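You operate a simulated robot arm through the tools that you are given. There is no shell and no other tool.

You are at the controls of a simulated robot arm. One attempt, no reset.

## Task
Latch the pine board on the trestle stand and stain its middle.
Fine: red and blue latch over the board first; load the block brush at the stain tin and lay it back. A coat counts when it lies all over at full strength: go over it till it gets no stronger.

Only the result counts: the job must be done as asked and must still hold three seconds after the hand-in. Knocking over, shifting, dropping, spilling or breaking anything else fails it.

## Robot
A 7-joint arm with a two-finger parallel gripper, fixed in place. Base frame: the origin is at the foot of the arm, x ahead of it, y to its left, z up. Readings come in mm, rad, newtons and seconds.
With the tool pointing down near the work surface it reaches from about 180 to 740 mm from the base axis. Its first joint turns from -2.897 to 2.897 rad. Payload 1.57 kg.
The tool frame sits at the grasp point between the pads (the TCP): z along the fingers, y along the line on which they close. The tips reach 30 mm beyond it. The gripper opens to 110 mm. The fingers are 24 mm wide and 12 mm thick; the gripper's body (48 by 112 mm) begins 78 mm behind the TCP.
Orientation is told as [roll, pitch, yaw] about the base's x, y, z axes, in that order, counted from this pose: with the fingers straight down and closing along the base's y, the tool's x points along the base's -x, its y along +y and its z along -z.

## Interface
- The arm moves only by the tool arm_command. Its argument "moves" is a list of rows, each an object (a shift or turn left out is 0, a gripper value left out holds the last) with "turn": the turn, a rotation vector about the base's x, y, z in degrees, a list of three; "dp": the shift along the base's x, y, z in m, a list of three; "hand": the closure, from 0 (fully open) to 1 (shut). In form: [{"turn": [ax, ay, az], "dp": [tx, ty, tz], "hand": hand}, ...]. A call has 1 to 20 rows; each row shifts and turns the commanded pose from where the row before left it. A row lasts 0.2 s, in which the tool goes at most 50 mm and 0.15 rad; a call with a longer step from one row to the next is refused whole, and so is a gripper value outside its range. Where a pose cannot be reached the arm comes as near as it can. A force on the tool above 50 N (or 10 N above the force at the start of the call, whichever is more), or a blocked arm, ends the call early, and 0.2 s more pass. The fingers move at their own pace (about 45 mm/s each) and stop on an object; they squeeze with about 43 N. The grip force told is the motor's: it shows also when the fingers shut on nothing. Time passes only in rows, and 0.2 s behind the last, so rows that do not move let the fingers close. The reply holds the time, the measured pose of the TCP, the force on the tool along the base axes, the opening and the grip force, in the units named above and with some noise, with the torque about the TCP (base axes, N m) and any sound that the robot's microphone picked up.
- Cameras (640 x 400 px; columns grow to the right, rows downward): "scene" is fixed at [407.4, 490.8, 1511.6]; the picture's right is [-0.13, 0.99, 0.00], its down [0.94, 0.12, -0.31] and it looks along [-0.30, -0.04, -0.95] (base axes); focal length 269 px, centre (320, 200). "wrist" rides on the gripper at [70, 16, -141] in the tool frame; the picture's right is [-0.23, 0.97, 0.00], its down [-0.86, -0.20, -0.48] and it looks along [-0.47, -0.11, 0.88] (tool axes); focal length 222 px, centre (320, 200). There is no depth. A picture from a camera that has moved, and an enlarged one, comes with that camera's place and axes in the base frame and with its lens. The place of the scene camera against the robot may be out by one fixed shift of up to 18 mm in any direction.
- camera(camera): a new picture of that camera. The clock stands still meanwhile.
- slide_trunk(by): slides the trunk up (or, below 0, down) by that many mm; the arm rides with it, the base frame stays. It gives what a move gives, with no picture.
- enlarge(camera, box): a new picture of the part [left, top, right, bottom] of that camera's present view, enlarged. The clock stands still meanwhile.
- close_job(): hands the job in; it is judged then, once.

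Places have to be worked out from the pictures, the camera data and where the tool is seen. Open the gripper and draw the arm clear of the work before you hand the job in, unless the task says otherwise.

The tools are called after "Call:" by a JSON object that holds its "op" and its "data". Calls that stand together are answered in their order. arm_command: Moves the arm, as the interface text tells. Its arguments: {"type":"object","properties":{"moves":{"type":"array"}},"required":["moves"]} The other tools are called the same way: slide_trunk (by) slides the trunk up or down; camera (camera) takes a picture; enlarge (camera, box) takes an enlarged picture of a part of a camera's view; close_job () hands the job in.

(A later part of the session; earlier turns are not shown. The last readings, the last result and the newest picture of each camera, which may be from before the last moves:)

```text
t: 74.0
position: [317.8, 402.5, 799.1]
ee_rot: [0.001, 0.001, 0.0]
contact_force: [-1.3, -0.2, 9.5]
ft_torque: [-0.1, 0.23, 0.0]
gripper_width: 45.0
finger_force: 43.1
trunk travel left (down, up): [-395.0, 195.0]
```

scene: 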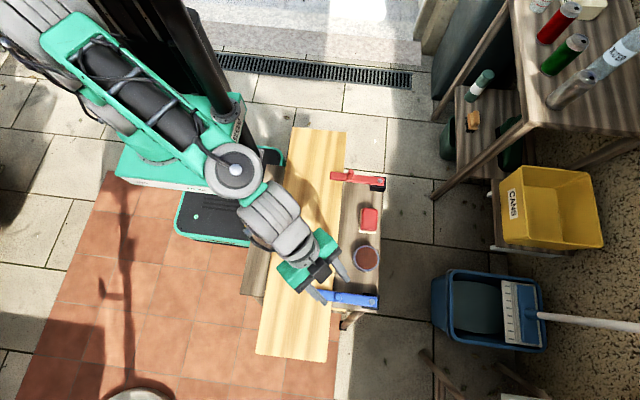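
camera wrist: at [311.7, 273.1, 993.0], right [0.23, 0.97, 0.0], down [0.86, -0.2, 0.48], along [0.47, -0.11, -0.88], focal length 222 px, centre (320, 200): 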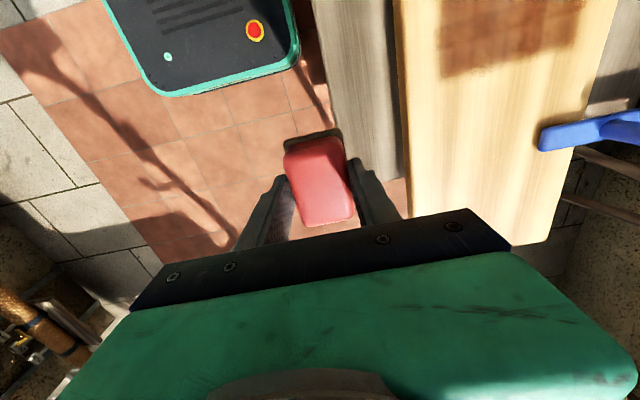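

Light contact (9.5 N) at commanded z 798. Stroking column y≈402 toward x=175, then shifting to y≈442.

Call:
{"op": "arm_command", "data": {"moves": [{"dp": [-0.012, 0, 0]}, {"dp": [-0.012, 0, 0]}, {"dp": [-0.012, 0, 0]}, {"dp": [-0.012, 0, 0]}, {"dp": [-0.012, 0, 0]}, {"dp": [-0.012, 0, 0]}, {"dp": [-0.012, 0, 0]}, {"dp": [-0.012, 0, 0]}, {"dp": [-0.012, 0, 0]}, {"dp": [-0.012, 0, 0]}, {"dp": [-0.012, 0, 0]}, {"dp": [-0.012, 0, 0]}]}}

Call:
{"op": "enlarge", "data": {"camera": "wrist", "box": [220, 90, 420, 240]}}

Call:
{"op": "enlarge", "data": {"camera": "scene", "box": [298, 192, 344, 264]}}

```text
t: 76.6
position: [173.3, 403.2, 799.4]
ee_rot: [0.001, 0.0, -0.001]
contact_force: [8.9, 0.2, 27.7]
ft_torque: [-0.05, -0.4, -0.02]
gripper_width: 45.0
finger_force: 42.9
trunk travel left (down, up): [-395.0, 195.0]
```

```text
2.67 times, centred on (320, 165) of wrist
camera zoom: at [104.0, 418.1, 940.9], right [0.23, 0.97, 0.0], down [0.86, -0.2, 0.48], along [0.47, -0.11, -0.88], focal length 592 px, centre (320, 293)
```

zoom: 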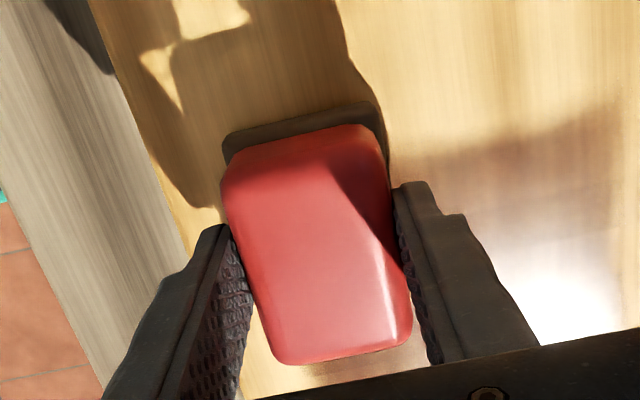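

```text
5.56 times, centred on (321, 228) of scene
camera zoom: at [407.4, 490.8, 1511.6], right [-0.13, 0.99, 0.0], down [0.94, 0.12, -0.31], along [-0.3, -0.04, -0.95], focal length 1493 px, centre (314, 44)
```

zoom: 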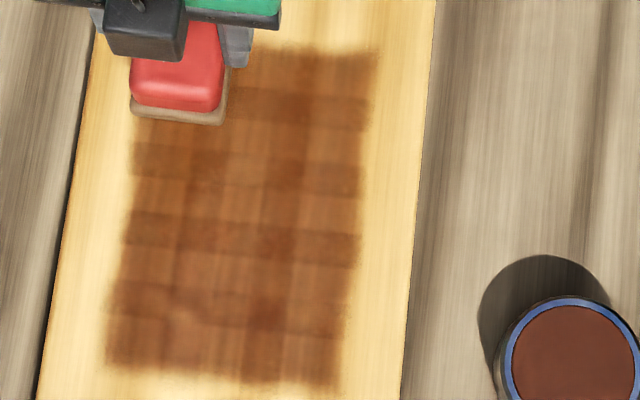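

The force rises to 28 N toward low x, so the surface there sits ~1 mm higher relative to my path. I'll ease up, shift to y≈442, and stroke +x while gradually lowering.

Call:
{"op": "arm_command", "data": {"moves": [{"dp": [0, 0, 0.001]}, {"dp": [0, 0.0133, 0]}, {"dp": [0, 0.0133, 0]}, {"dp": [0, 0.0133, 0]}, {"dp": [0.012, 0, -0.0001]}, {"dp": [0.012, 0, -0.0001]}, {"dp": [0.012, 0, -0.0001]}, {"dp": [0.012, 0, -0.0001]}, {"dp": [0.012, 0, -0.0001]}, {"dp": [0.012, 0, -0.0001]}]}}

Call:
{"op": "arm_command", "data": {"moves": [{"dp": [0.012, 0, -0.0001]}, {"dp": [0.012, 0, -0.0001]}, {"dp": [0.012, 0, -0.0001]}, {"dp": [0.012, 0, -0.0001]}, {"dp": [0.012, 0, -0.0001]}, {"dp": [0.012, 0, -0.0001]}]}}

Call:
{"op": "enlarge", "data": {"camera": "wrist", "box": [220, 90, 420, 240]}}

```text
t: 78.8
position: [245.3, 441.9, 799.5]
ee_rot: [0.0, -0.001, 0.001]
contact_force: [-3.9, 0.1, 10.5]
ft_torque: [0.07, 0.19, 0.05]
gripper_width: 44.9
finger_force: 43.1
trunk travel left (down, up): [-395.0, 195.0]
```

```text
t: 80.2
position: [318.1, 442.8, 800.0]
ee_rot: [0.003, -0.003, 0.002]
contact_force: [-6.6, 0.7, 20.0]
ft_torque: [-0.22, 0.5, 0.0]
gripper_width: 44.7
finger_force: 42.8
trunk travel left (down, up): [-395.0, 195.0]
```

```text
2.67 times, centred on (320, 165) of wrist
camera zoom: at [249.2, 459.1, 940.4], right [0.23, 0.97, 0.0], down [0.85, -0.2, 0.48], along [0.47, -0.11, -0.88], focal length 592 px, centre (320, 293)
```

zoom: 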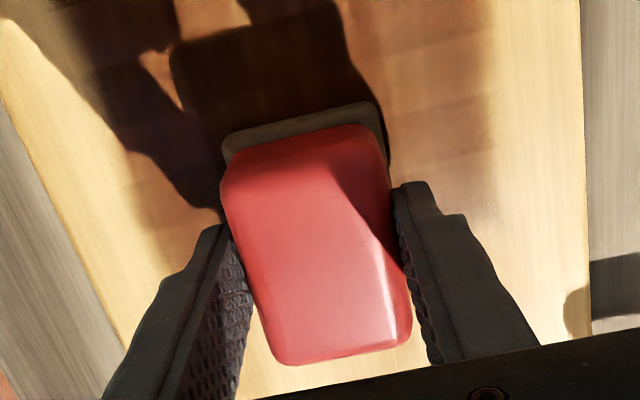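

The pad is nearly dry again. Back to the tin for another load, lowering gently to feel the rim.

Call:
{"op": "arm_command", "data": {"moves": [{"dp": [0, 0, 0.022]}, {"dp": [0, 0, 0.025]}, {"dp": [-0.0034, 0.0437, 0]}, {"dp": [-0.0034, 0.0437, 0]}, {"dp": [-0.0034, 0.0437, 0]}, {"dp": [-0.0035, 0.0436, 0]}, {}, {"dp": [0, 0, -0.02]}, {"dp": [0, 0, -0.015]}, {"dp": [0, 0, -0.005]}, {}]}}

Call:
{"op": "arm_command", "data": {"moves": [{"dp": [0, 0, -0.001]}, {}]}}

Call:
{"op": "arm_command", "data": {"moves": [{"dp": [0, 0, -0.001]}, {}]}}

Call:
{"op": "enlarge", "data": {"camera": "wrist", "box": [260, 100, 388, 240]}}

```text
t: 82.6
position: [304.4, 617.4, 805.7]
ee_rot: [-0.002, 0.0, 0.002]
contact_force: [0.6, -0.2, 0.0]
ft_torque: [-0.02, -0.02, -0.01]
gripper_width: 44.9
finger_force: 42.7
trunk travel left (down, up): [-395.0, 195.0]
```

```text
t: 83.2
position: [303.5, 617.1, 805.5]
ee_rot: [0.002, 0.0, 0.003]
contact_force: [-1.0, -0.1, 4.0]
ft_torque: [-0.03, -0.06, -0.03]
gripper_width: 45.0
finger_force: 43.1
trunk travel left (down, up): [-395.0, 195.0]
```

```text
t: 83.8
position: [304.4, 617.3, 804.6]
ee_rot: [0.0, 0.001, 0.001]
contact_force: [-1.9, -0.5, 11.8]
ft_torque: [-0.2, 0.13, -0.02]
gripper_width: 45.2
finger_force: 43.4
trunk travel left (down, up): [-395.0, 195.0]
```

```text
2.86 times, centred on (324, 170) of wrist
camera zoom: at [235.3, 633.3, 946.4], right [0.23, 0.97, 0.0], down [0.85, -0.2, 0.48], along [0.47, -0.11, -0.88], focal length 635 px, centre (309, 286)
```

zoom: 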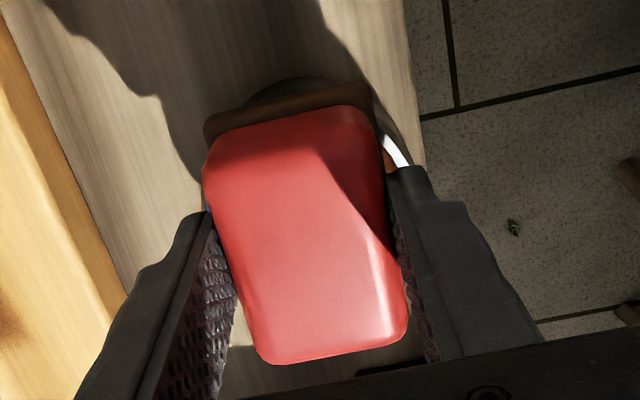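

Loaded again. Lifting and going to (319,482) for the right-hand column.

Call:
{"op": "arm_command", "data": {"moves": [{"dp": [0, 0, 0.004]}, {"dp": [0, 0, 0.018]}, {"dp": [0, 0, 0.02]}, {"dp": [0.0034, -0.0337, 0]}, {"dp": [0.0034, -0.0337, 0]}, {"dp": [0.0034, -0.0337, 0]}, {"dp": [0.0035, -0.0336, 0]}, {"dp": [0, 0, -0.022]}, {"dp": [0, 0, -0.018]}, {"dp": [0, 0, -0.006]}, {}]}}

Call:
{"op": "arm_command", "data": {"moves": [{"dp": [0, 0, -0.0005]}, {}]}}

```text
t: 86.2
position: [317.8, 482.5, 798.3]
ee_rot: [-0.001, 0.001, 0.001]
contact_force: [-0.4, -0.3, 1.4]
ft_torque: [0.02, 0.02, 0.01]
gripper_width: 45.2
finger_force: 43.2
trunk travel left (down, up): [-395.0, 195.0]
```

```text
t: 86.8
position: [317.8, 482.2, 797.9]
ee_rot: [0.001, -0.001, 0.0]
contact_force: [0.3, -0.8, 3.6]
ft_torque: [-0.06, -0.1, -0.05]
gripper_width: 44.9
finger_force: 42.5
trunk travel left (down, up): [-395.0, 195.0]
```

Contact 3.6 N. Stroking the y≈482 column toward x=175, easing up slightly on the way.

Call:
{"op": "arm_command", "data": {"moves": [{"dp": [-0.012, 0, 0]}, {"dp": [-0.012, 0, 0]}, {"dp": [-0.012, 0, 0]}, {"dp": [-0.012, 0, 0]}, {"dp": [-0.012, 0, 0.0001]}, {"dp": [-0.012, 0, 0.0001]}, {"dp": [-0.012, 0, 0.0001]}, {"dp": [-0.012, 0, 0.0001]}, {"dp": [-0.012, 0, 0.0001]}, {"dp": [-0.012, 0, 0.0001]}, {"dp": [-0.012, 0, 0]}, {"dp": [-0.012, 0, 0]}]}}

Call:
{"op": "enlarge", "data": {"camera": "scene", "box": [298, 192, 344, 264]}}

Call:
{"op": "enlarge", "data": {"camera": "wrist", "box": [220, 90, 420, 240]}}

```text
t: 89.4
position: [173.8, 481.8, 799.7]
ee_rot: [0.001, 0.001, 0.002]
contact_force: [-0.6, -0.5, 0.9]
ft_torque: [0.03, -0.04, 0.0]
gripper_width: 44.8
finger_force: 43.2
trunk travel left (down, up): [-395.0, 195.0]
```

```text
5.56 times, centred on (321, 228) of scene
camera zoom: at [407.4, 490.8, 1511.6], right [-0.13, 0.99, 0.0], down [0.94, 0.12, -0.31], along [-0.3, -0.04, -0.95], focal length 1493 px, centre (314, 44)
```

zoom: 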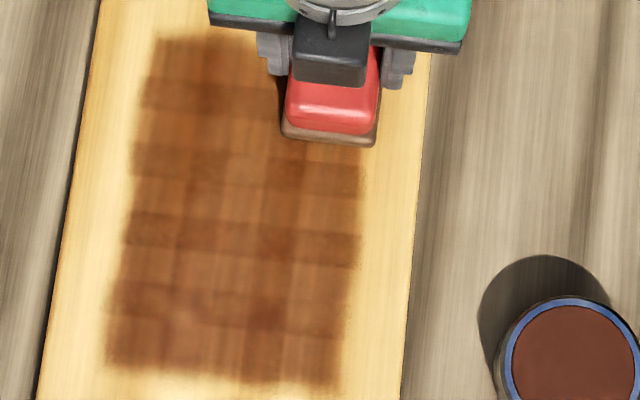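

```text
2.67 times, centred on (320, 165) of wrist
camera zoom: at [105.2, 498.1, 940.5], right [0.23, 0.97, 0.0], down [0.86, -0.2, 0.48], along [0.47, -0.11, -0.88], focal length 592 px, centre (320, 293)
```

zoom: 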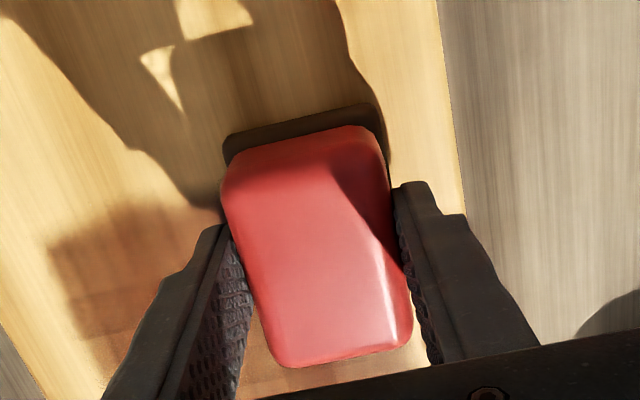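

Pad still holds stain. I'll lower 0.6 mm for contact and stroke back +x on this column, then shift to the middle.

Call:
{"op": "arm_command", "data": {"moves": [{"dp": [0, 0, -0.0006]}, {"dp": [0.012, 0, 0]}, {"dp": [0.012, 0, 0]}, {"dp": [0.012, 0, 0]}, {"dp": [0.012, 0, 0]}, {"dp": [0.012, 0, 0]}, {"dp": [0.012, 0, 0]}]}}

Call:
{"op": "arm_command", "data": {"moves": [{"dp": [0.012, 0, 0]}, {"dp": [0.012, 0, 0]}, {"dp": [0.012, 0, 0]}, {"dp": [0.012, 0, 0]}, {"dp": [0.012, 0, 0]}, {"dp": [0.012, 0, 0]}, {"dp": [0, -0.0133, 0]}, {"dp": [0, -0.0133, 0]}, {"dp": [0, -0.0133, 0]}]}}

Call:
{"op": "enlarge", "data": {"camera": "wrist", "box": [220, 90, 420, 240]}}

```text
t: 91.0
position: [246.3, 483.4, 799.1]
ee_rot: [0.0, 0.002, -0.001]
contact_force: [-2.8, 0.3, 8.7]
ft_torque: [0.02, 0.07, 0.02]
gripper_width: 44.7
finger_force: 42.7
trunk travel left (down, up): [-395.0, 195.0]
```

```text
t: 93.0
position: [319.2, 441.3, 798.6]
ee_rot: [0.0, 0.0, 0.001]
contact_force: [-0.1, -0.2, -1.1]
ft_torque: [-0.02, -0.01, -0.02]
gripper_width: 44.9
finger_force: 42.8
trunk travel left (down, up): [-395.0, 195.0]
```

```text
2.67 times, centred on (320, 165) of wrist
camera zoom: at [250.5, 458.7, 940.7], right [0.23, 0.97, 0.0], down [0.86, -0.2, 0.48], along [0.47, -0.11, -0.88], focal length 592 px, centre (320, 293)
```

zoom: 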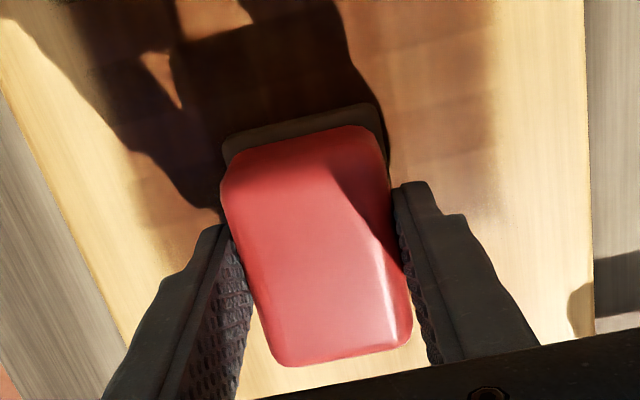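

Contact was lost at the end; lowering 0.8 mm and stroking the middle column toward x=175, then the left column back.

Call:
{"op": "arm_command", "data": {"moves": [{"dp": [0, 0, -0.0008]}, {"dp": [-0.012, 0, 0]}, {"dp": [-0.012, 0, 0]}, {"dp": [-0.012, 0, 0]}, {"dp": [-0.012, 0, 0]}, {"dp": [-0.012, 0, 0]}, {"dp": [-0.012, 0, 0]}]}}

Call:
{"op": "arm_command", "data": {"moves": [{"dp": [-0.012, 0, 0.0001]}, {"dp": [-0.012, 0, 0.0001]}, {"dp": [-0.012, 0, 0.0001]}, {"dp": [-0.012, 0, 0.0001]}, {"dp": [-0.012, 0, 0]}, {"dp": [-0.012, 0, 0]}, {"dp": [0, -0.0133, 0]}, {"dp": [0, -0.0133, 0]}, {"dp": [0, -0.0133, 0]}]}}

Call:
{"op": "arm_command", "data": {"moves": [{"dp": [0.012, 0, -0.0001]}, {"dp": [0.012, 0, -0.0001]}, {"dp": [0.012, 0, -0.0001]}, {"dp": [0.012, 0, -0.0001]}, {"dp": [0.012, 0, 0]}, {"dp": [0.012, 0, 0]}, {"dp": [0.012, 0, 0]}, {"dp": [0.012, 0, 0]}, {"dp": [0.012, 0, 0]}, {"dp": [0.012, 0, 0]}, {"dp": [0.012, 0, 0]}, {"dp": [0.012, 0, 0]}]}}

Call:
{"op": "enlarge", "data": {"camera": "wrist", "box": [220, 90, 420, 240]}}

```text
t: 94.6
position: [245.1, 443.6, 799.4]
ee_rot: [0.0, 0.001, 0.001]
contact_force: [1.6, -0.1, 6.8]
ft_torque: [0.0, -0.14, -0.06]
gripper_width: 44.7
finger_force: 43.4
trunk travel left (down, up): [-395.0, 195.0]
```

```text
t: 96.6
position: [174.3, 403.8, 798.6]
ee_rot: [0.003, 0.0, 0.003]
contact_force: [-1.1, 2.0, 15.7]
ft_torque: [0.05, 0.09, 0.02]
gripper_width: 44.6
finger_force: 42.8
trunk travel left (down, up): [-395.0, 195.0]
```

```text
t: 99.2
position: [317.8, 403.2, 798.6]
ee_rot: [0.002, -0.002, 0.001]
contact_force: [-8.9, 0.3, 28.8]
ft_torque: [0.01, 0.4, 0.04]
gripper_width: 45.2
finger_force: 43.0
trunk travel left (down, up): [-395.0, 195.0]
```

```text
2.67 times, centred on (320, 165) of wrist
camera zoom: at [248.5, 418.5, 939.6], right [0.23, 0.97, 0.0], down [0.85, -0.2, 0.48], along [0.47, -0.11, -0.88], focal length 592 px, centre (320, 293)
```

zoom: 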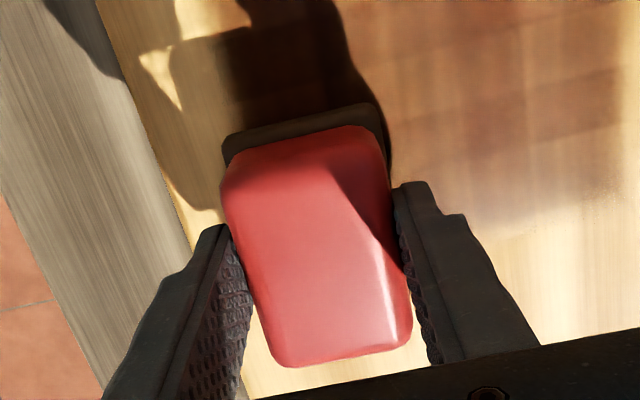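

The pad still holds stain after going over all three columns, suggesting the cells take no more. Lifting to the same viewing pose to compare the patch.

Call:
{"op": "arm_command", "data": {"moves": [{"dp": [0, 0, 0.0255]}, {"dp": [0, 0, 0.027]}, {"dp": [0.01535, -0.03645, 0]}, {"dp": [0.01535, -0.03645, 0]}, {"dp": [0.01535, -0.03645, 0]}, {"dp": [0.01535, -0.03645, 0]}, {}]}}

Call:
{"op": "enlarge", "data": {"camera": "scene", "box": [298, 192, 344, 264]}}

Call:
{"op": "enlarge", "data": {"camera": "wrist", "box": [420, 0, 600, 90]}}

Call:
{"op": "enlarge", "data": {"camera": "wrist", "box": [260, 110, 380, 190]}}

```text
t: 100.8
position: [380.6, 258.8, 849.5]
ee_rot: [0.001, -0.001, 0.002]
contact_force: [-1.4, -0.2, 0.5]
ft_torque: [0.03, -0.02, -0.01]
gripper_width: 45.1
finger_force: 43.5
trunk travel left (down, up): [-395.0, 195.0]
```

```text
5.56 times, centred on (321, 228) of scene
camera zoom: at [407.4, 490.8, 1511.6], right [-0.13, 0.99, 0.0], down [0.94, 0.12, -0.31], along [-0.3, -0.04, -0.95], focal length 1493 px, centre (314, 44)
```

zoom: 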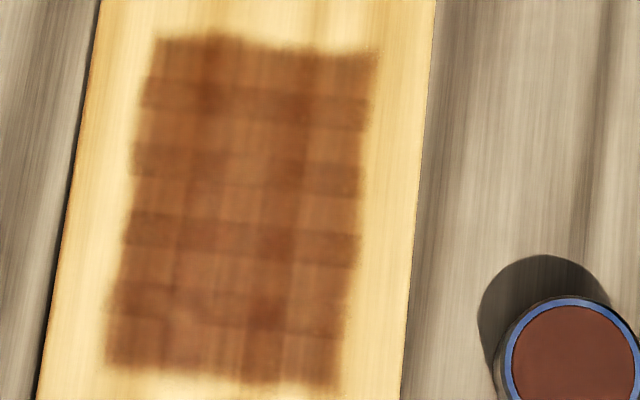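

```text
3.56 times, centred on (510, 45) of wrist
camera zoom: at [310.8, 274.5, 990.1], right [0.23, 0.97, 0.0], down [0.86, -0.2, 0.48], along [0.47, -0.11, -0.88], focal length 790 px, centre (-356, 751)
```

zoom: 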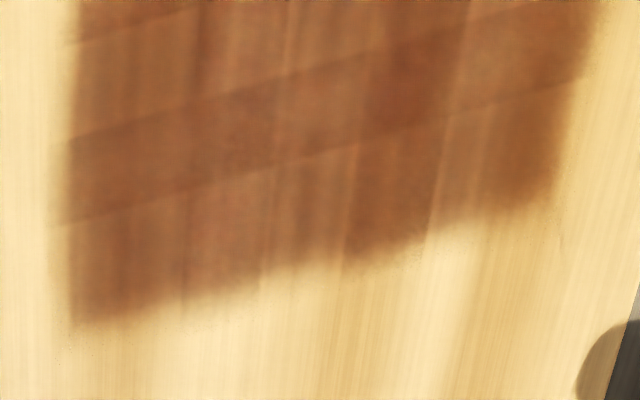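

```text
5.00 times, centred on (320, 150) of wrist
camera zoom: at [310.8, 274.5, 990.1], right [0.23, 0.97, 0.0], down [0.86, -0.2, 0.48], along [0.47, -0.11, -0.88], focal length 1111 px, centre (320, 450)
```

zoom: 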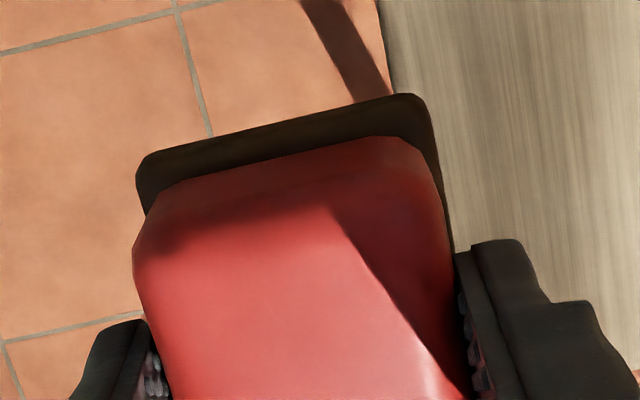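

The patch looks a touch darker and more even than before, and the pad is still loaded. I'll do another full pass, this time with cross strokes along y, starting at (319,402).

Call:
{"op": "arm_command", "data": {"moves": [{"dp": [-0.01535, 0.03645, 0]}, {"dp": [-0.01535, 0.03645, 0]}, {"dp": [-0.01535, 0.03645, 0]}, {"dp": [-0.01535, 0.03645, 0]}, {"dp": [0, 0, -0.025]}, {"dp": [0, 0, -0.02]}, {"dp": [0, 0, -0.0065]}, {}]}}

Call:
{"op": "arm_command", "data": {"moves": [{"dp": [0, 0, -0.0005]}, {}]}}

```text
t: 102.6
position: [317.8, 404.8, 798.7]
ee_rot: [0.001, -0.001, 0.0]
contact_force: [1.3, -0.6, -0.4]
ft_torque: [-0.01, 0.0, 0.02]
gripper_width: 44.7
finger_force: 43.7
trunk travel left (down, up): [-395.0, 195.0]
```

```text
t: 103.2
position: [316.8, 403.0, 799.4]
ee_rot: [0.0, -0.001, 0.001]
contact_force: [-0.7, 1.3, -0.7]
ft_torque: [0.0, 0.01, 0.01]
gripper_width: 45.0
finger_force: 42.9
trunk travel left (down, up): [-395.0, 195.0]
```

Call:
{"op": "arm_command", "data": {"moves": [{"dp": [0, 0, -0.0007]}, {}]}}

Call:
{"op": "arm_command", "data": {"moves": [{"dp": [0, 0, -0.0007]}, {}]}}

```text
t: 103.8
position: [316.6, 403.4, 798.6]
ee_rot: [0.001, 0.0, -0.001]
contact_force: [-1.0, -0.6, 6.6]
ft_torque: [-0.09, -0.16, 0.01]
gripper_width: 44.8
finger_force: 42.8
trunk travel left (down, up): [-395.0, 195.0]
```

```text
t: 104.4
position: [317.8, 403.9, 798.8]
ee_rot: [0.002, -0.001, 0.002]
contact_force: [-4.1, -0.2, 15.7]
ft_torque: [-0.19, 0.07, -0.02]
gripper_width: 45.0
finger_force: 43.2
trunk travel left (down, up): [-395.0, 195.0]
```

Contact at 797.3 (7 N). I'll run at ~797.0 with cross strokes.

Call:
{"op": "arm_command", "data": {"moves": [{"dp": [0, 0.0114, 0.0003]}, {"dp": [0, 0.0114, 0]}, {"dp": [0, 0.0114, 0]}, {"dp": [0, 0.0114, 0]}, {"dp": [0, 0.0114, 0]}, {"dp": [0, 0.0114, 0]}, {"dp": [0, 0.0116, 0]}, {"dp": [-0.012, 0, 0]}, {"dp": [-0.012, 0, 0]}, {"dp": [-0.012, 0, 0]}, {"dp": [0, -0.0114, 0]}, {"dp": [0, -0.0114, 0]}, {"dp": [0, -0.0114, 0]}, {"dp": [0, -0.0114, 0]}, {"dp": [0, -0.0114, 0]}, {"dp": [0, -0.0114, 0]}, {"dp": [0, -0.0116, 0]}]}}

Call:
{"op": "arm_command", "data": {"moves": [{"dp": [-0.012, 0, 0]}, {"dp": [-0.012, 0, 0]}, {"dp": [-0.012, 0, 0]}, {"dp": [0, 0.0114, 0]}, {"dp": [0, 0.0114, 0]}, {"dp": [0, 0.0114, 0]}, {"dp": [0, 0.0114, 0]}, {"dp": [0, 0.0114, 0]}, {"dp": [0, 0.0114, 0]}, {"dp": [0, 0.0116, 0]}]}}

Call:
{"op": "enlarge", "data": {"camera": "wrist", "box": [220, 90, 420, 240]}}

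```text
t: 108.0
position: [283.0, 401.4, 798.9]
ee_rot: [0.0, -0.001, 0.001]
contact_force: [0.8, 3.4, 17.1]
ft_torque: [0.19, -0.11, 0.03]
gripper_width: 45.0
finger_force: 42.8
trunk travel left (down, up): [-395.0, 195.0]
```

```text
t: 110.2
position: [246.9, 483.2, 799.1]
ee_rot: [0.001, 0.0, 0.001]
contact_force: [-0.3, -6.0, 20.1]
ft_torque: [-0.27, 0.01, -0.03]
gripper_width: 44.9
finger_force: 42.5
trunk travel left (down, up): [-395.0, 195.0]
```

```text
2.67 times, centred on (320, 165) of wrist
camera zoom: at [177.4, 498.6, 939.3], right [0.23, 0.97, 0.0], down [0.86, -0.2, 0.48], along [0.47, -0.11, -0.88], focal length 592 px, centre (320, 293)
```

zoom: 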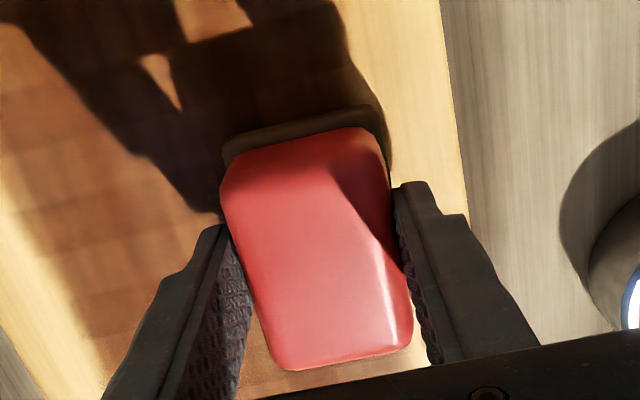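

Still loaded with firm contact, which points to saturation. Finishing the remaining cross strokes at x≈211 and 175.

Call:
{"op": "arm_command", "data": {"moves": [{"dp": [-0.012, 0, 0.0003]}, {"dp": [-0.012, 0, 0]}, {"dp": [-0.012, 0, 0]}, {"dp": [0, -0.0114, 0]}, {"dp": [0, -0.0114, 0]}, {"dp": [0, -0.0114, 0]}, {"dp": [0, -0.0114, 0]}, {"dp": [0, -0.0114, 0]}, {"dp": [0, -0.0114, 0]}, {"dp": [0, -0.0116, 0]}, {"dp": [-0.012, 0, 0]}, {"dp": [-0.012, 0, 0]}, {"dp": [-0.012, 0, 0]}]}}

Call:
{"op": "arm_command", "data": {"moves": [{"dp": [0, 0.0114, 0]}, {"dp": [0, 0.0114, 0]}, {"dp": [0, 0.0114, 0]}, {"dp": [0, 0.0114, 0]}, {"dp": [0, 0.0114, 0]}, {"dp": [0, 0.0114, 0]}, {"dp": [0, 0.0116, 0]}]}}

Call:
{"op": "enlarge", "data": {"camera": "wrist", "box": [220, 90, 420, 240]}}

Call:
{"op": "enlarge", "data": {"camera": "scene", "box": [298, 192, 344, 264]}}

```text
t: 113.0
position: [173.3, 401.7, 796.9]
ee_rot: [0.0, 0.002, 0.0]
contact_force: [3.0, -0.9, 11.5]
ft_torque: [-0.07, -0.12, -0.04]
gripper_width: 45.1
finger_force: 43.1
trunk travel left (down, up): [-395.0, 195.0]
```

```text
t: 114.6
position: [173.6, 482.2, 798.2]
ee_rot: [0.0, 0.0, 0.001]
contact_force: [0.6, 0.5, 0.3]
ft_torque: [0.02, -0.02, 0.0]
gripper_width: 45.0
finger_force: 43.0
trunk travel left (down, up): [-395.0, 195.0]
```

```text
2.67 times, centred on (320, 165) of wrist
camera zoom: at [105.5, 498.7, 939.2], right [0.23, 0.97, 0.0], down [0.86, -0.2, 0.48], along [0.47, -0.11, -0.88], focal length 592 px, centre (320, 293)
```

zoom: 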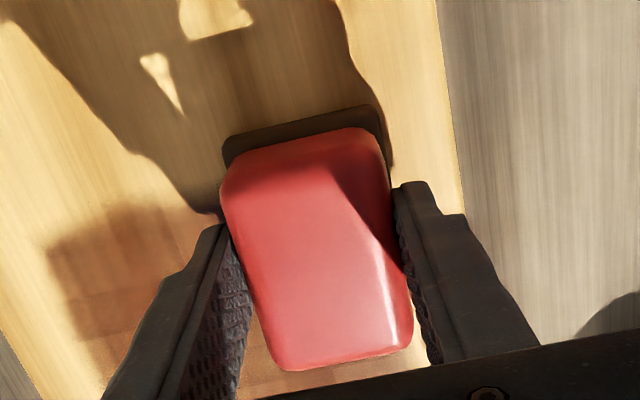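

```text
5.56 times, centred on (321, 228) of scene
camera zoom: at [407.4, 490.8, 1511.6], right [-0.13, 0.99, 0.0], down [0.94, 0.12, -0.31], along [-0.3, -0.04, -0.95], focal length 1493 px, centre (314, 44)
```

zoom: 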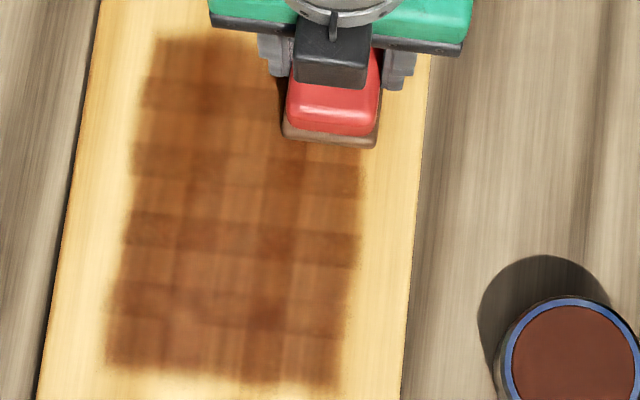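

The picture is nearly identical to the one before these passes, and the pad stays loaded. The last stroke ended without contact, so I'll lower 0.7 mm and redo the x≈175 row firmly.

Call:
{"op": "arm_command", "data": {"moves": [{"dp": [0, 0, -0.0007]}, {}]}}

Call:
{"op": "arm_command", "data": {"moves": [{"dp": [0, -0.0114, 0]}, {"dp": [0, -0.0114, 0]}, {"dp": [0, -0.0114, 0]}, {"dp": [0, -0.0114, 0]}, {"dp": [0, -0.0114, 0]}, {"dp": [0, -0.0114, 0]}, {"dp": [0, -0.0116, 0]}]}}

```text
t: 115.2
position: [174.2, 482.0, 797.8]
ee_rot: [0.001, 0.0, 0.0]
contact_force: [1.3, 1.1, 2.8]
ft_torque: [0.01, 0.01, 0.02]
gripper_width: 44.6
finger_force: 43.1
trunk travel left (down, up): [-395.0, 195.0]
```

```text
t: 116.8
position: [172.3, 402.4, 798.1]
ee_rot: [-0.002, 0.001, 0.001]
contact_force: [-0.3, 1.6, 9.9]
ft_torque: [0.0, 0.03, -0.02]
gripper_width: 45.1
finger_force: 42.8
trunk travel left (down, up): [-395.0, 195.0]
```

Good contact now. One more complete pass along x on all three columns with this height.

Call:
{"op": "arm_command", "data": {"moves": [{"dp": [0.012, 0, 0]}, {"dp": [0.012, 0, 0]}, {"dp": [0.012, 0, 0]}, {"dp": [0.012, 0, 0]}, {"dp": [0.012, 0, 0]}, {"dp": [0.012, 0, 0]}, {"dp": [0.012, 0, 0.0001]}, {"dp": [0.012, 0, 0.0001]}, {"dp": [0.012, 0, 0.0001]}, {"dp": [0.012, 0, 0.0001]}, {"dp": [0.012, 0, 0]}, {"dp": [0.012, 0, 0]}, {"dp": [0, 0.0133, 0]}, {"dp": [0, 0.0133, 0]}, {"dp": [0, 0.0134, 0]}]}}

Call:
{"op": "arm_command", "data": {"moves": [{"dp": [-0.012, 0, -0.0001]}, {"dp": [-0.012, 0, 0]}, {"dp": [-0.012, 0, 0]}, {"dp": [-0.012, 0, 0]}, {"dp": [-0.012, 0, 0]}, {"dp": [-0.012, 0, 0]}, {"dp": [-0.012, 0, 0]}, {"dp": [-0.012, 0, 0]}, {"dp": [-0.012, 0, 0]}, {"dp": [-0.012, 0, 0]}, {"dp": [-0.012, 0, 0]}, {"dp": [-0.012, 0, 0]}]}}

```text
t: 120.0
position: [318.6, 442.3, 797.9]
ee_rot: [0.0, -0.001, 0.0]
contact_force: [0.6, -1.0, 3.7]
ft_torque: [0.03, -0.07, -0.06]
gripper_width: 44.8
finger_force: 43.4
trunk travel left (down, up): [-395.0, 195.0]
```

```text
t: 122.6
position: [174.3, 441.4, 797.5]
ee_rot: [0.001, 0.001, 0.0]
contact_force: [4.2, -0.4, 12.9]
ft_torque: [-0.03, -0.19, -0.04]
gripper_width: 44.7
finger_force: 42.5
trunk travel left (down, up): [-395.0, 195.0]
```

Contact was kept (4–13 N). Now the right column: shift to y≈482 and stroke +x.

Call:
{"op": "arm_command", "data": {"moves": [{"dp": [0, 0.0133, 0]}, {"dp": [0, 0.0133, 0]}, {"dp": [0, 0.0134, -0.0002]}, {"dp": [0.012, 0, 0]}, {"dp": [0.012, 0, 0]}, {"dp": [0.012, 0, 0]}, {"dp": [0.012, 0, 0]}, {"dp": [0.012, 0, 0]}, {"dp": [0.012, 0, 0]}, {"dp": [0.012, 0, 0]}, {"dp": [0.012, 0, 0]}, {"dp": [0.012, 0, 0]}, {"dp": [0.012, 0, 0]}, {"dp": [0.012, 0, 0]}, {"dp": [0.012, 0, 0]}]}}

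Call:
{"op": "enlarge", "data": {"camera": "wrist", "box": [220, 90, 420, 240]}}

Call:
{"op": "enlarge", "data": {"camera": "scene", "box": [240, 130, 400, 330]}}

```text
t: 125.8
position: [318.2, 482.9, 797.1]
ee_rot: [-0.002, -0.002, 0.0]
contact_force: [-1.5, 0.6, 7.2]
ft_torque: [-0.02, 0.14, 0.01]
gripper_width: 44.9
finger_force: 42.5
trunk travel left (down, up): [-395.0, 195.0]
```

```text
2.67 times, centred on (320, 165) of wrist
camera zoom: at [248.9, 498.7, 938.6], right [0.23, 0.97, 0.0], down [0.86, -0.2, 0.48], along [0.47, -0.11, -0.88], focal length 592 px, centre (320, 293)
```

zoom: 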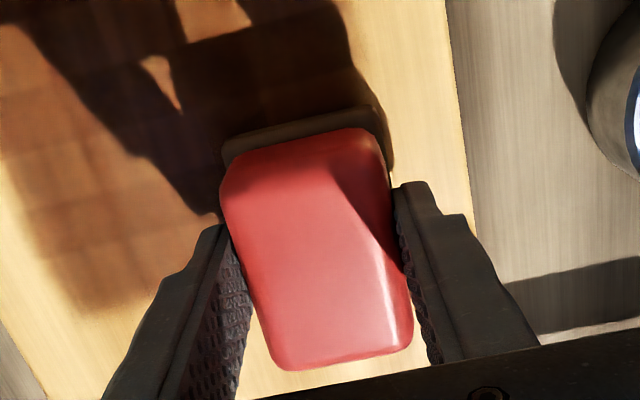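

```text
2.00 times, centred on (320, 230) of scene
camera zoom: at [407.4, 490.8, 1511.6], right [-0.13, 0.99, 0.0], down [0.94, 0.12, -0.31], along [-0.3, -0.04, -0.95], focal length 538 px, centre (320, 140)
```

zoom: 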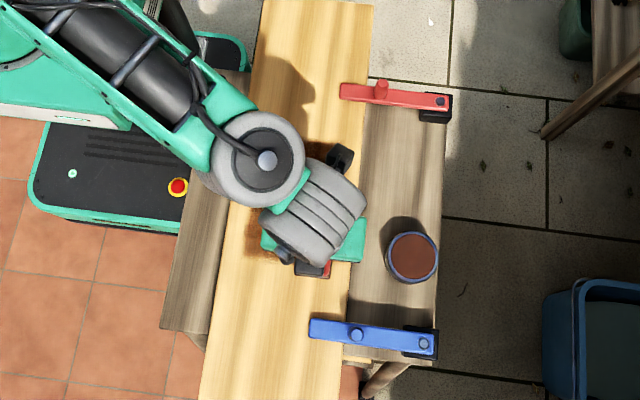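

Lifting to the viewing pose to compare the patch again.

Call:
{"op": "arm_command", "data": {"moves": [{"dp": [0, 0, 0.0263]}, {"dp": [0, 0, 0.027]}, {"dp": [0.01023, -0.03763, 0]}, {"dp": [0.01023, -0.03763, 0]}, {"dp": [0.01023, -0.03763, 0]}, {"dp": [0.01023, -0.03763, 0]}, {"dp": [0.01023, -0.03763, 0]}, {"dp": [0.01025, -0.03765, 0]}, {}]}}

Call:
{"op": "enlarge", "data": {"camera": "scene", "box": [298, 192, 344, 264]}}

Call:
{"op": "enlarge", "data": {"camera": "wrist", "box": [420, 0, 600, 90]}}

Call:
{"op": "enlarge", "data": {"camera": "wrist", "box": [260, 110, 380, 190]}}

```text
t: 127.8
position: [378.6, 255.3, 851.0]
ee_rot: [-0.001, -0.001, 0.002]
contact_force: [1.1, -0.4, -1.1]
ft_torque: [-0.01, 0.01, 0.02]
gripper_width: 45.0
finger_force: 43.1
trunk travel left (down, up): [-395.0, 195.0]
```

```text
5.56 times, centred on (321, 228) of scene
camera zoom: at [407.4, 490.8, 1511.6], right [-0.13, 0.99, 0.0], down [0.94, 0.12, -0.31], along [-0.3, -0.04, -0.95], focal length 1493 px, centre (314, 44)
```

zoom: 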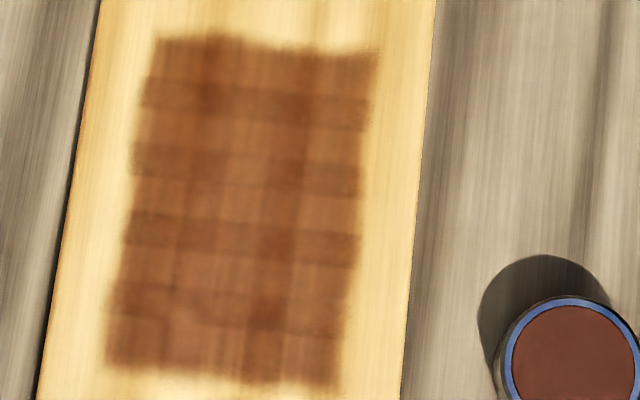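

```text
3.56 times, centred on (510, 45) of wrist
camera zoom: at [309.2, 271.7, 992.7], right [0.23, 0.97, 0.0], down [0.86, -0.2, 0.48], along [0.47, -0.11, -0.88], focal length 790 px, centre (-356, 751)
```

zoom: 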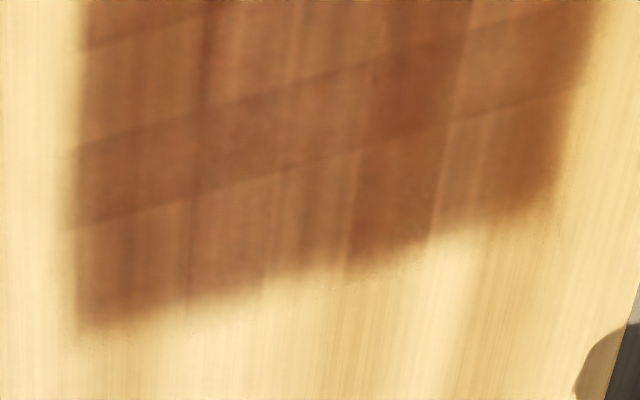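

```text
5.00 times, centred on (320, 150) of wrist
camera zoom: at [309.2, 271.7, 992.7], right [0.23, 0.97, 0.0], down [0.86, -0.2, 0.48], along [0.47, -0.11, -0.88], focal length 1111 px, centre (320, 450)
```

zoom: 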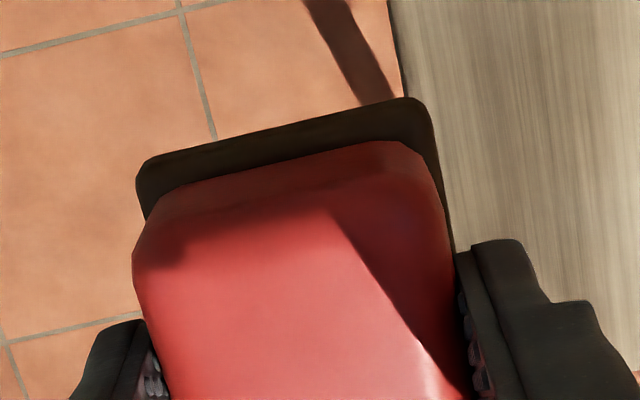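

The patch and pad look unchanged from the last comparison. I'll zoom in more on the upper and lower halves to be sure no cell is paler.

Call:
{"op": "enlarge", "data": {"camera": "scene", "box": [304, 196, 346, 222]}}

Call:
{"op": "enlarge", "data": {"camera": "scene", "box": [302, 216, 344, 242]}}

Call:
{"op": "enlarge", "data": {"camera": "scene", "box": [300, 236, 342, 262]}}

```text
15.24 times, centred on (325, 209) of scene
camera zoom: at [407.4, 490.8, 1511.6], right [-0.13, 0.99, 0.0], down [0.94, 0.12, -0.31], along [-0.3, -0.04, -0.95], focal length 4096 px, centre (244, 63)
```

zoom: 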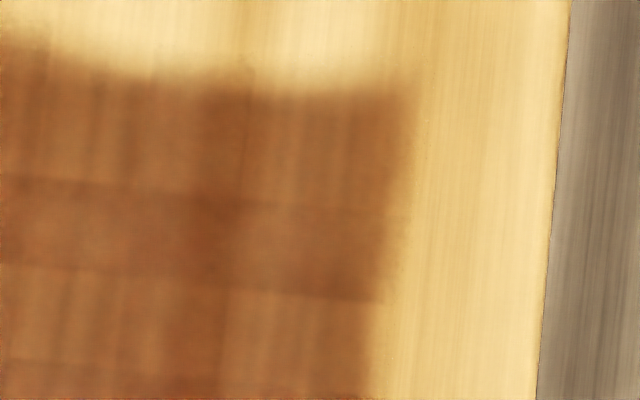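

```text
15.24 times, centred on (323, 229) of scene
camera zoom: at [407.4, 490.8, 1511.6], right [-0.13, 0.99, 0.0], down [0.94, 0.12, -0.31], along [-0.3, -0.04, -0.95], focal length 4096 px, centre (274, -242)
```

zoom: 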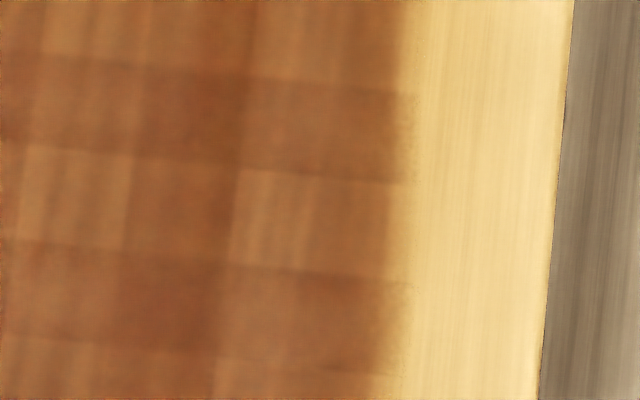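

```text
15.24 times, centred on (321, 249) of scene
camera zoom: at [407.4, 490.8, 1511.6], right [-0.13, 0.99, 0.0], down [0.94, 0.12, -0.31], along [-0.3, -0.04, -0.95], focal length 4096 px, centre (305, -547)
```

zoom: 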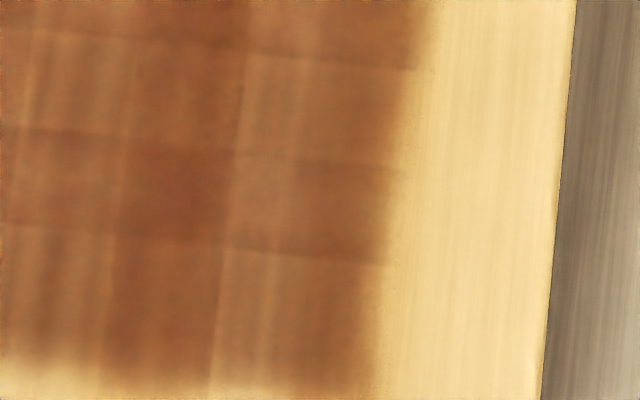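

All cells show the same tone, the overlap lines being just drawing seams. The coat no longer changes, so I'll carry the brush back to its home spot over (199.3,617.7).

Call:
{"op": "arm_command", "data": {"moves": [{"dp": [-0.02012, 0.04017, 0]}, {"dp": [-0.02012, 0.04017, 0]}, {"dp": [-0.02012, 0.04017, 0]}, {"dp": [-0.02012, 0.04017, 0]}, {"dp": [-0.02012, 0.04017, 0]}, {"dp": [-0.02012, 0.04017, 0]}, {"dp": [-0.02012, 0.04017, 0]}, {"dp": [-0.02012, 0.04017, 0]}, {"dp": [-0.02014, 0.04014, 0]}, {}, {"dp": [0, 0, -0.025]}, {"dp": [0, 0, -0.025]}, {"dp": [0, 0, -0.02]}, {}]}}

Call:
{"op": "enlarge", "data": {"camera": "wrist", "box": [220, 60, 440, 240]}}

Call:
{"op": "enlarge", "data": {"camera": "scene", "box": [310, 180, 406, 280]}}

```text
t: 130.8
position: [199.6, 619.5, 779.0]
ee_rot: [0.001, 0.001, 0.001]
contact_force: [-0.6, 0.0, -1.4]
ft_torque: [-0.01, -0.03, 0.0]
gripper_width: 44.9
finger_force: 42.6
trunk travel left (down, up): [-395.0, 195.0]
```

```text
2.22 times, centred on (330, 150) of wrist
camera zoom: at [130.5, 634.8, 920.9], right [0.23, 0.97, 0.0], down [0.86, -0.2, 0.48], along [0.47, -0.11, -0.88], focal length 494 px, centre (298, 311)
```

zoom: 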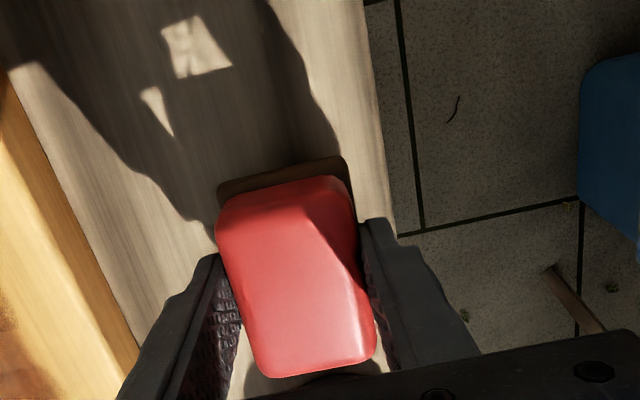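

```text
4.00 times, centred on (358, 230) of scene
camera zoom: at [407.4, 490.8, 1511.6], right [-0.13, 0.99, 0.0], down [0.94, 0.12, -0.31], along [-0.3, -0.04, -0.95], focal length 1075 px, centre (168, 80)
```

zoom: 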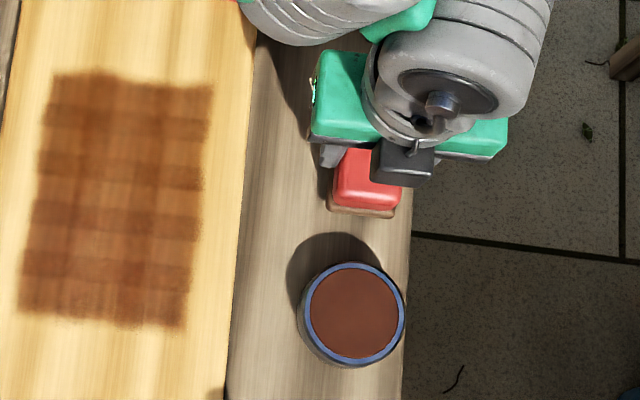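

The tin sits where it was. Lowering the brush at its home spot, feeling for the stand.

Call:
{"op": "arm_command", "data": {"moves": [{"dp": [0, 0, -0.004]}, {"dp": [0, 0, -0.003]}, {"dp": [0, 0, -0.002]}, {}]}}

Call:
{"op": "arm_command", "data": {"moves": [{"dp": [0, 0, -0.001]}, {}]}}

Call:
{"op": "arm_command", "data": {"moves": [{"dp": [0, 0, -0.001]}, {}]}}

```text
t: 131.8
position: [197.8, 618.9, 769.6]
ee_rot: [0.0, 0.001, -0.001]
contact_force: [0.5, -0.7, -1.1]
ft_torque: [0.0, 0.0, 0.03]
gripper_width: 44.8
finger_force: 42.9
trunk travel left (down, up): [-395.0, 195.0]
```

```text
t: 132.4
position: [198.2, 619.2, 769.4]
ee_rot: [0.0, 0.001, -0.002]
contact_force: [-0.6, 0.9, -0.4]
ft_torque: [-0.01, -0.03, -0.01]
gripper_width: 44.9
finger_force: 42.6
trunk travel left (down, up): [-395.0, 195.0]
```

```text
t: 133.0
position: [198.9, 619.0, 769.1]
ee_rot: [0.0, 0.0, 0.001]
contact_force: [-0.3, -0.7, 2.7]
ft_torque: [-0.05, -0.09, -0.04]
gripper_width: 44.9
finger_force: 42.9
trunk travel left (down, up): [-395.0, 195.0]
```

Contact at 2.7 N: the brush stands on the trestle top. Opening the fingers and rising straight up.

Call:
{"op": "arm_command", "data": {"moves": [{"hand": 0.5}, {"hand": 0.3}, {"hand": 0.27}, {}, {}]}}

Call:
{"op": "arm_command", "data": {"moves": [{"dp": [0, 0, 0.015]}, {"dp": [0, 0, 0.025]}, {"dp": [0, 0, 0.03]}, {"dp": [0, 0, 0.03]}, {}]}}

Call:
{"op": "camera", "data": {"camera": "wrist"}}

Call:
{"op": "enlarge", "data": {"camera": "scene", "box": [310, 180, 406, 280]}}

```text
t: 134.2
position: [198.6, 618.9, 768.1]
ee_rot: [0.0, -0.001, 0.002]
contact_force: [0.6, -0.5, 0.2]
ft_torque: [0.0, 0.01, -0.02]
gripper_width: 80.2
finger_force: 0.2
trunk travel left (down, up): [-395.0, 195.0]
```

```text
t: 135.4
position: [198.4, 618.7, 867.5]
ee_rot: [0.0, 0.0, -0.001]
contact_force: [-0.4, -0.7, -0.1]
ft_torque: [0.02, -0.03, 0.0]
gripper_width: 80.4
finger_force: 0.0
trunk travel left (down, up): [-395.0, 195.0]
```

```text
taken
camera wrist: at [129.4, 635.1, 1009.0], right [0.23, 0.97, 0.0], down [0.86, -0.2, 0.48], along [0.47, -0.11, -0.88], focal length 222 px, centre (320, 200)
```

wrist: 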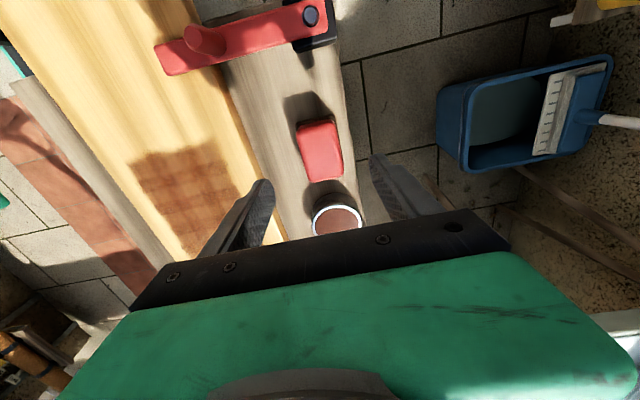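

```text
4.00 times, centred on (358, 230) of scene
camera zoom: at [407.4, 490.8, 1511.6], right [-0.13, 0.99, 0.0], down [0.94, 0.12, -0.31], along [-0.3, -0.04, -0.95], focal length 1075 px, centre (168, 80)
```

zoom: 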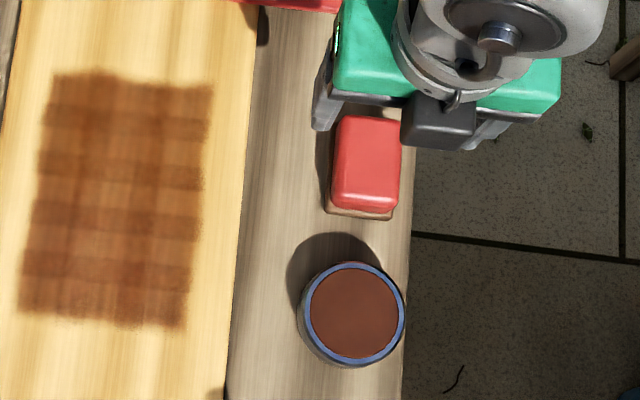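

The brush is back at its place. A last check of the patch from this fresh angle in full sunlight, and both latches.

Call:
{"op": "enlarge", "data": {"camera": "wrist", "box": [120, 130, 264, 250]}}

Call:
{"op": "camera", "data": {"camera": "scene"}}

```text
3.33 times, centred on (192, 190) of wrist
camera zoom: at [129.4, 635.1, 1009.0], right [0.23, 0.97, 0.0], down [0.86, -0.2, 0.48], along [0.47, -0.11, -0.88], focal length 740 px, centre (747, 233)
```

zoom: 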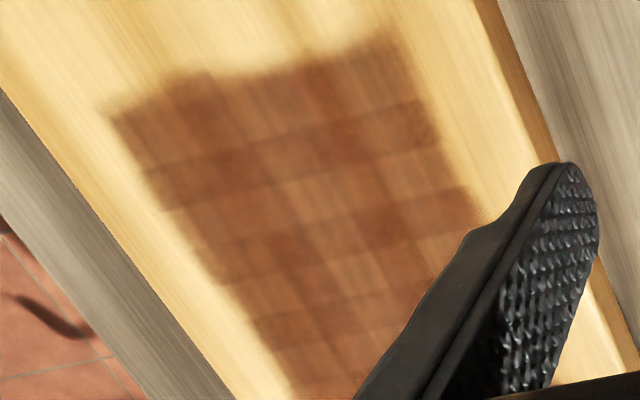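

```text
taken
```

scene: 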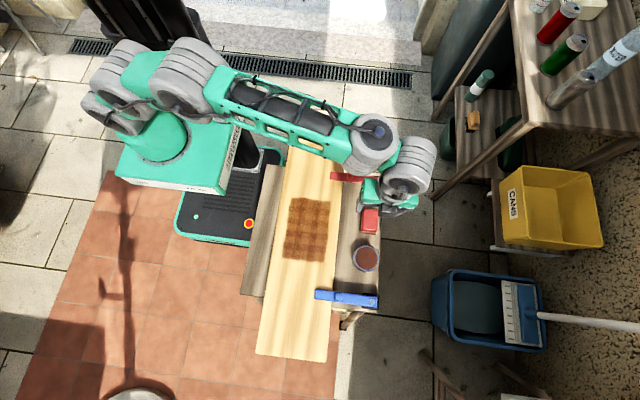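

The coat is even and nothing else has moved. I'll open the gripper fully, rise, and draw the arm back near its starting place.

Call:
{"op": "arm_command", "data": {"moves": [{"dp": [0, 0, 0.04], "hand": 0}, {"dp": [0, 0, 0.04]}, {"dp": [0, 0, 0.04]}, {"dp": [-0.014, -0.036, 0.01]}, {"dp": [-0.014, -0.036, 0.01]}, {"dp": [-0.014, -0.036, 0.01]}, {"dp": [-0.014, -0.036, 0]}, {"dp": [-0.014, -0.036, 0]}, {"dp": [-0.014, -0.036, 0]}, {"dp": [-0.014, -0.036, 0]}, {}, {}]}}

Call:
{"op": "camera", "data": {"camera": "scene"}}

Call:
{"op": "enlarge", "data": {"camera": "scene", "box": [270, 150, 400, 320]}}

Call:
{"op": "camera", "data": {"camera": "wrist"}}

```text
t: 138.0
position: [100.8, 367.6, 1017.4]
ee_rot: [-0.003, -0.001, 0.002]
contact_force: [-0.9, 0.4, -0.5]
ft_torque: [-0.04, -0.01, 0.01]
gripper_width: 110.1
finger_force: 0.0
trunk travel left (down, up): [-395.0, 195.0]
```

```text
taken
```

scene: 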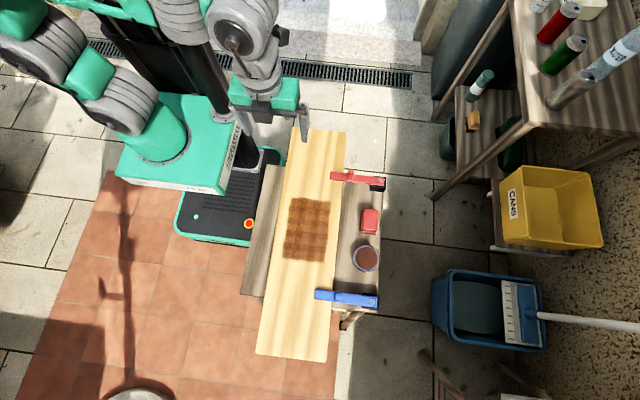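

```text
2.35 times, centred on (335, 235) of scene
camera zoom: at [407.4, 490.8, 1511.6], right [-0.13, 0.99, 0.0], down [0.94, 0.12, -0.31], along [-0.3, -0.04, -0.95], focal length 632 px, centre (285, 118)
```

zoom: 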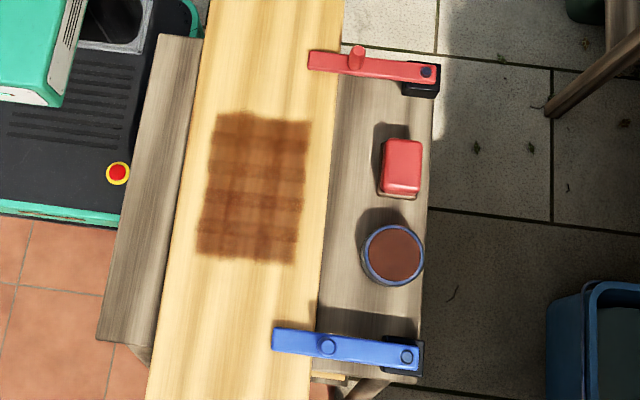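

```text
taken
camera wrist: at [32.5, 383.3, 1160.4], right [0.23, 0.97, 0.0], down [0.86, -0.2, 0.48], along [0.47, -0.11, -0.88], focal length 222 px, centre (320, 200)
```

wrist: 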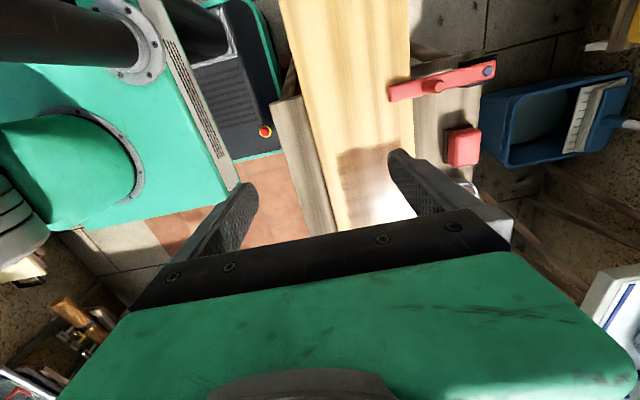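

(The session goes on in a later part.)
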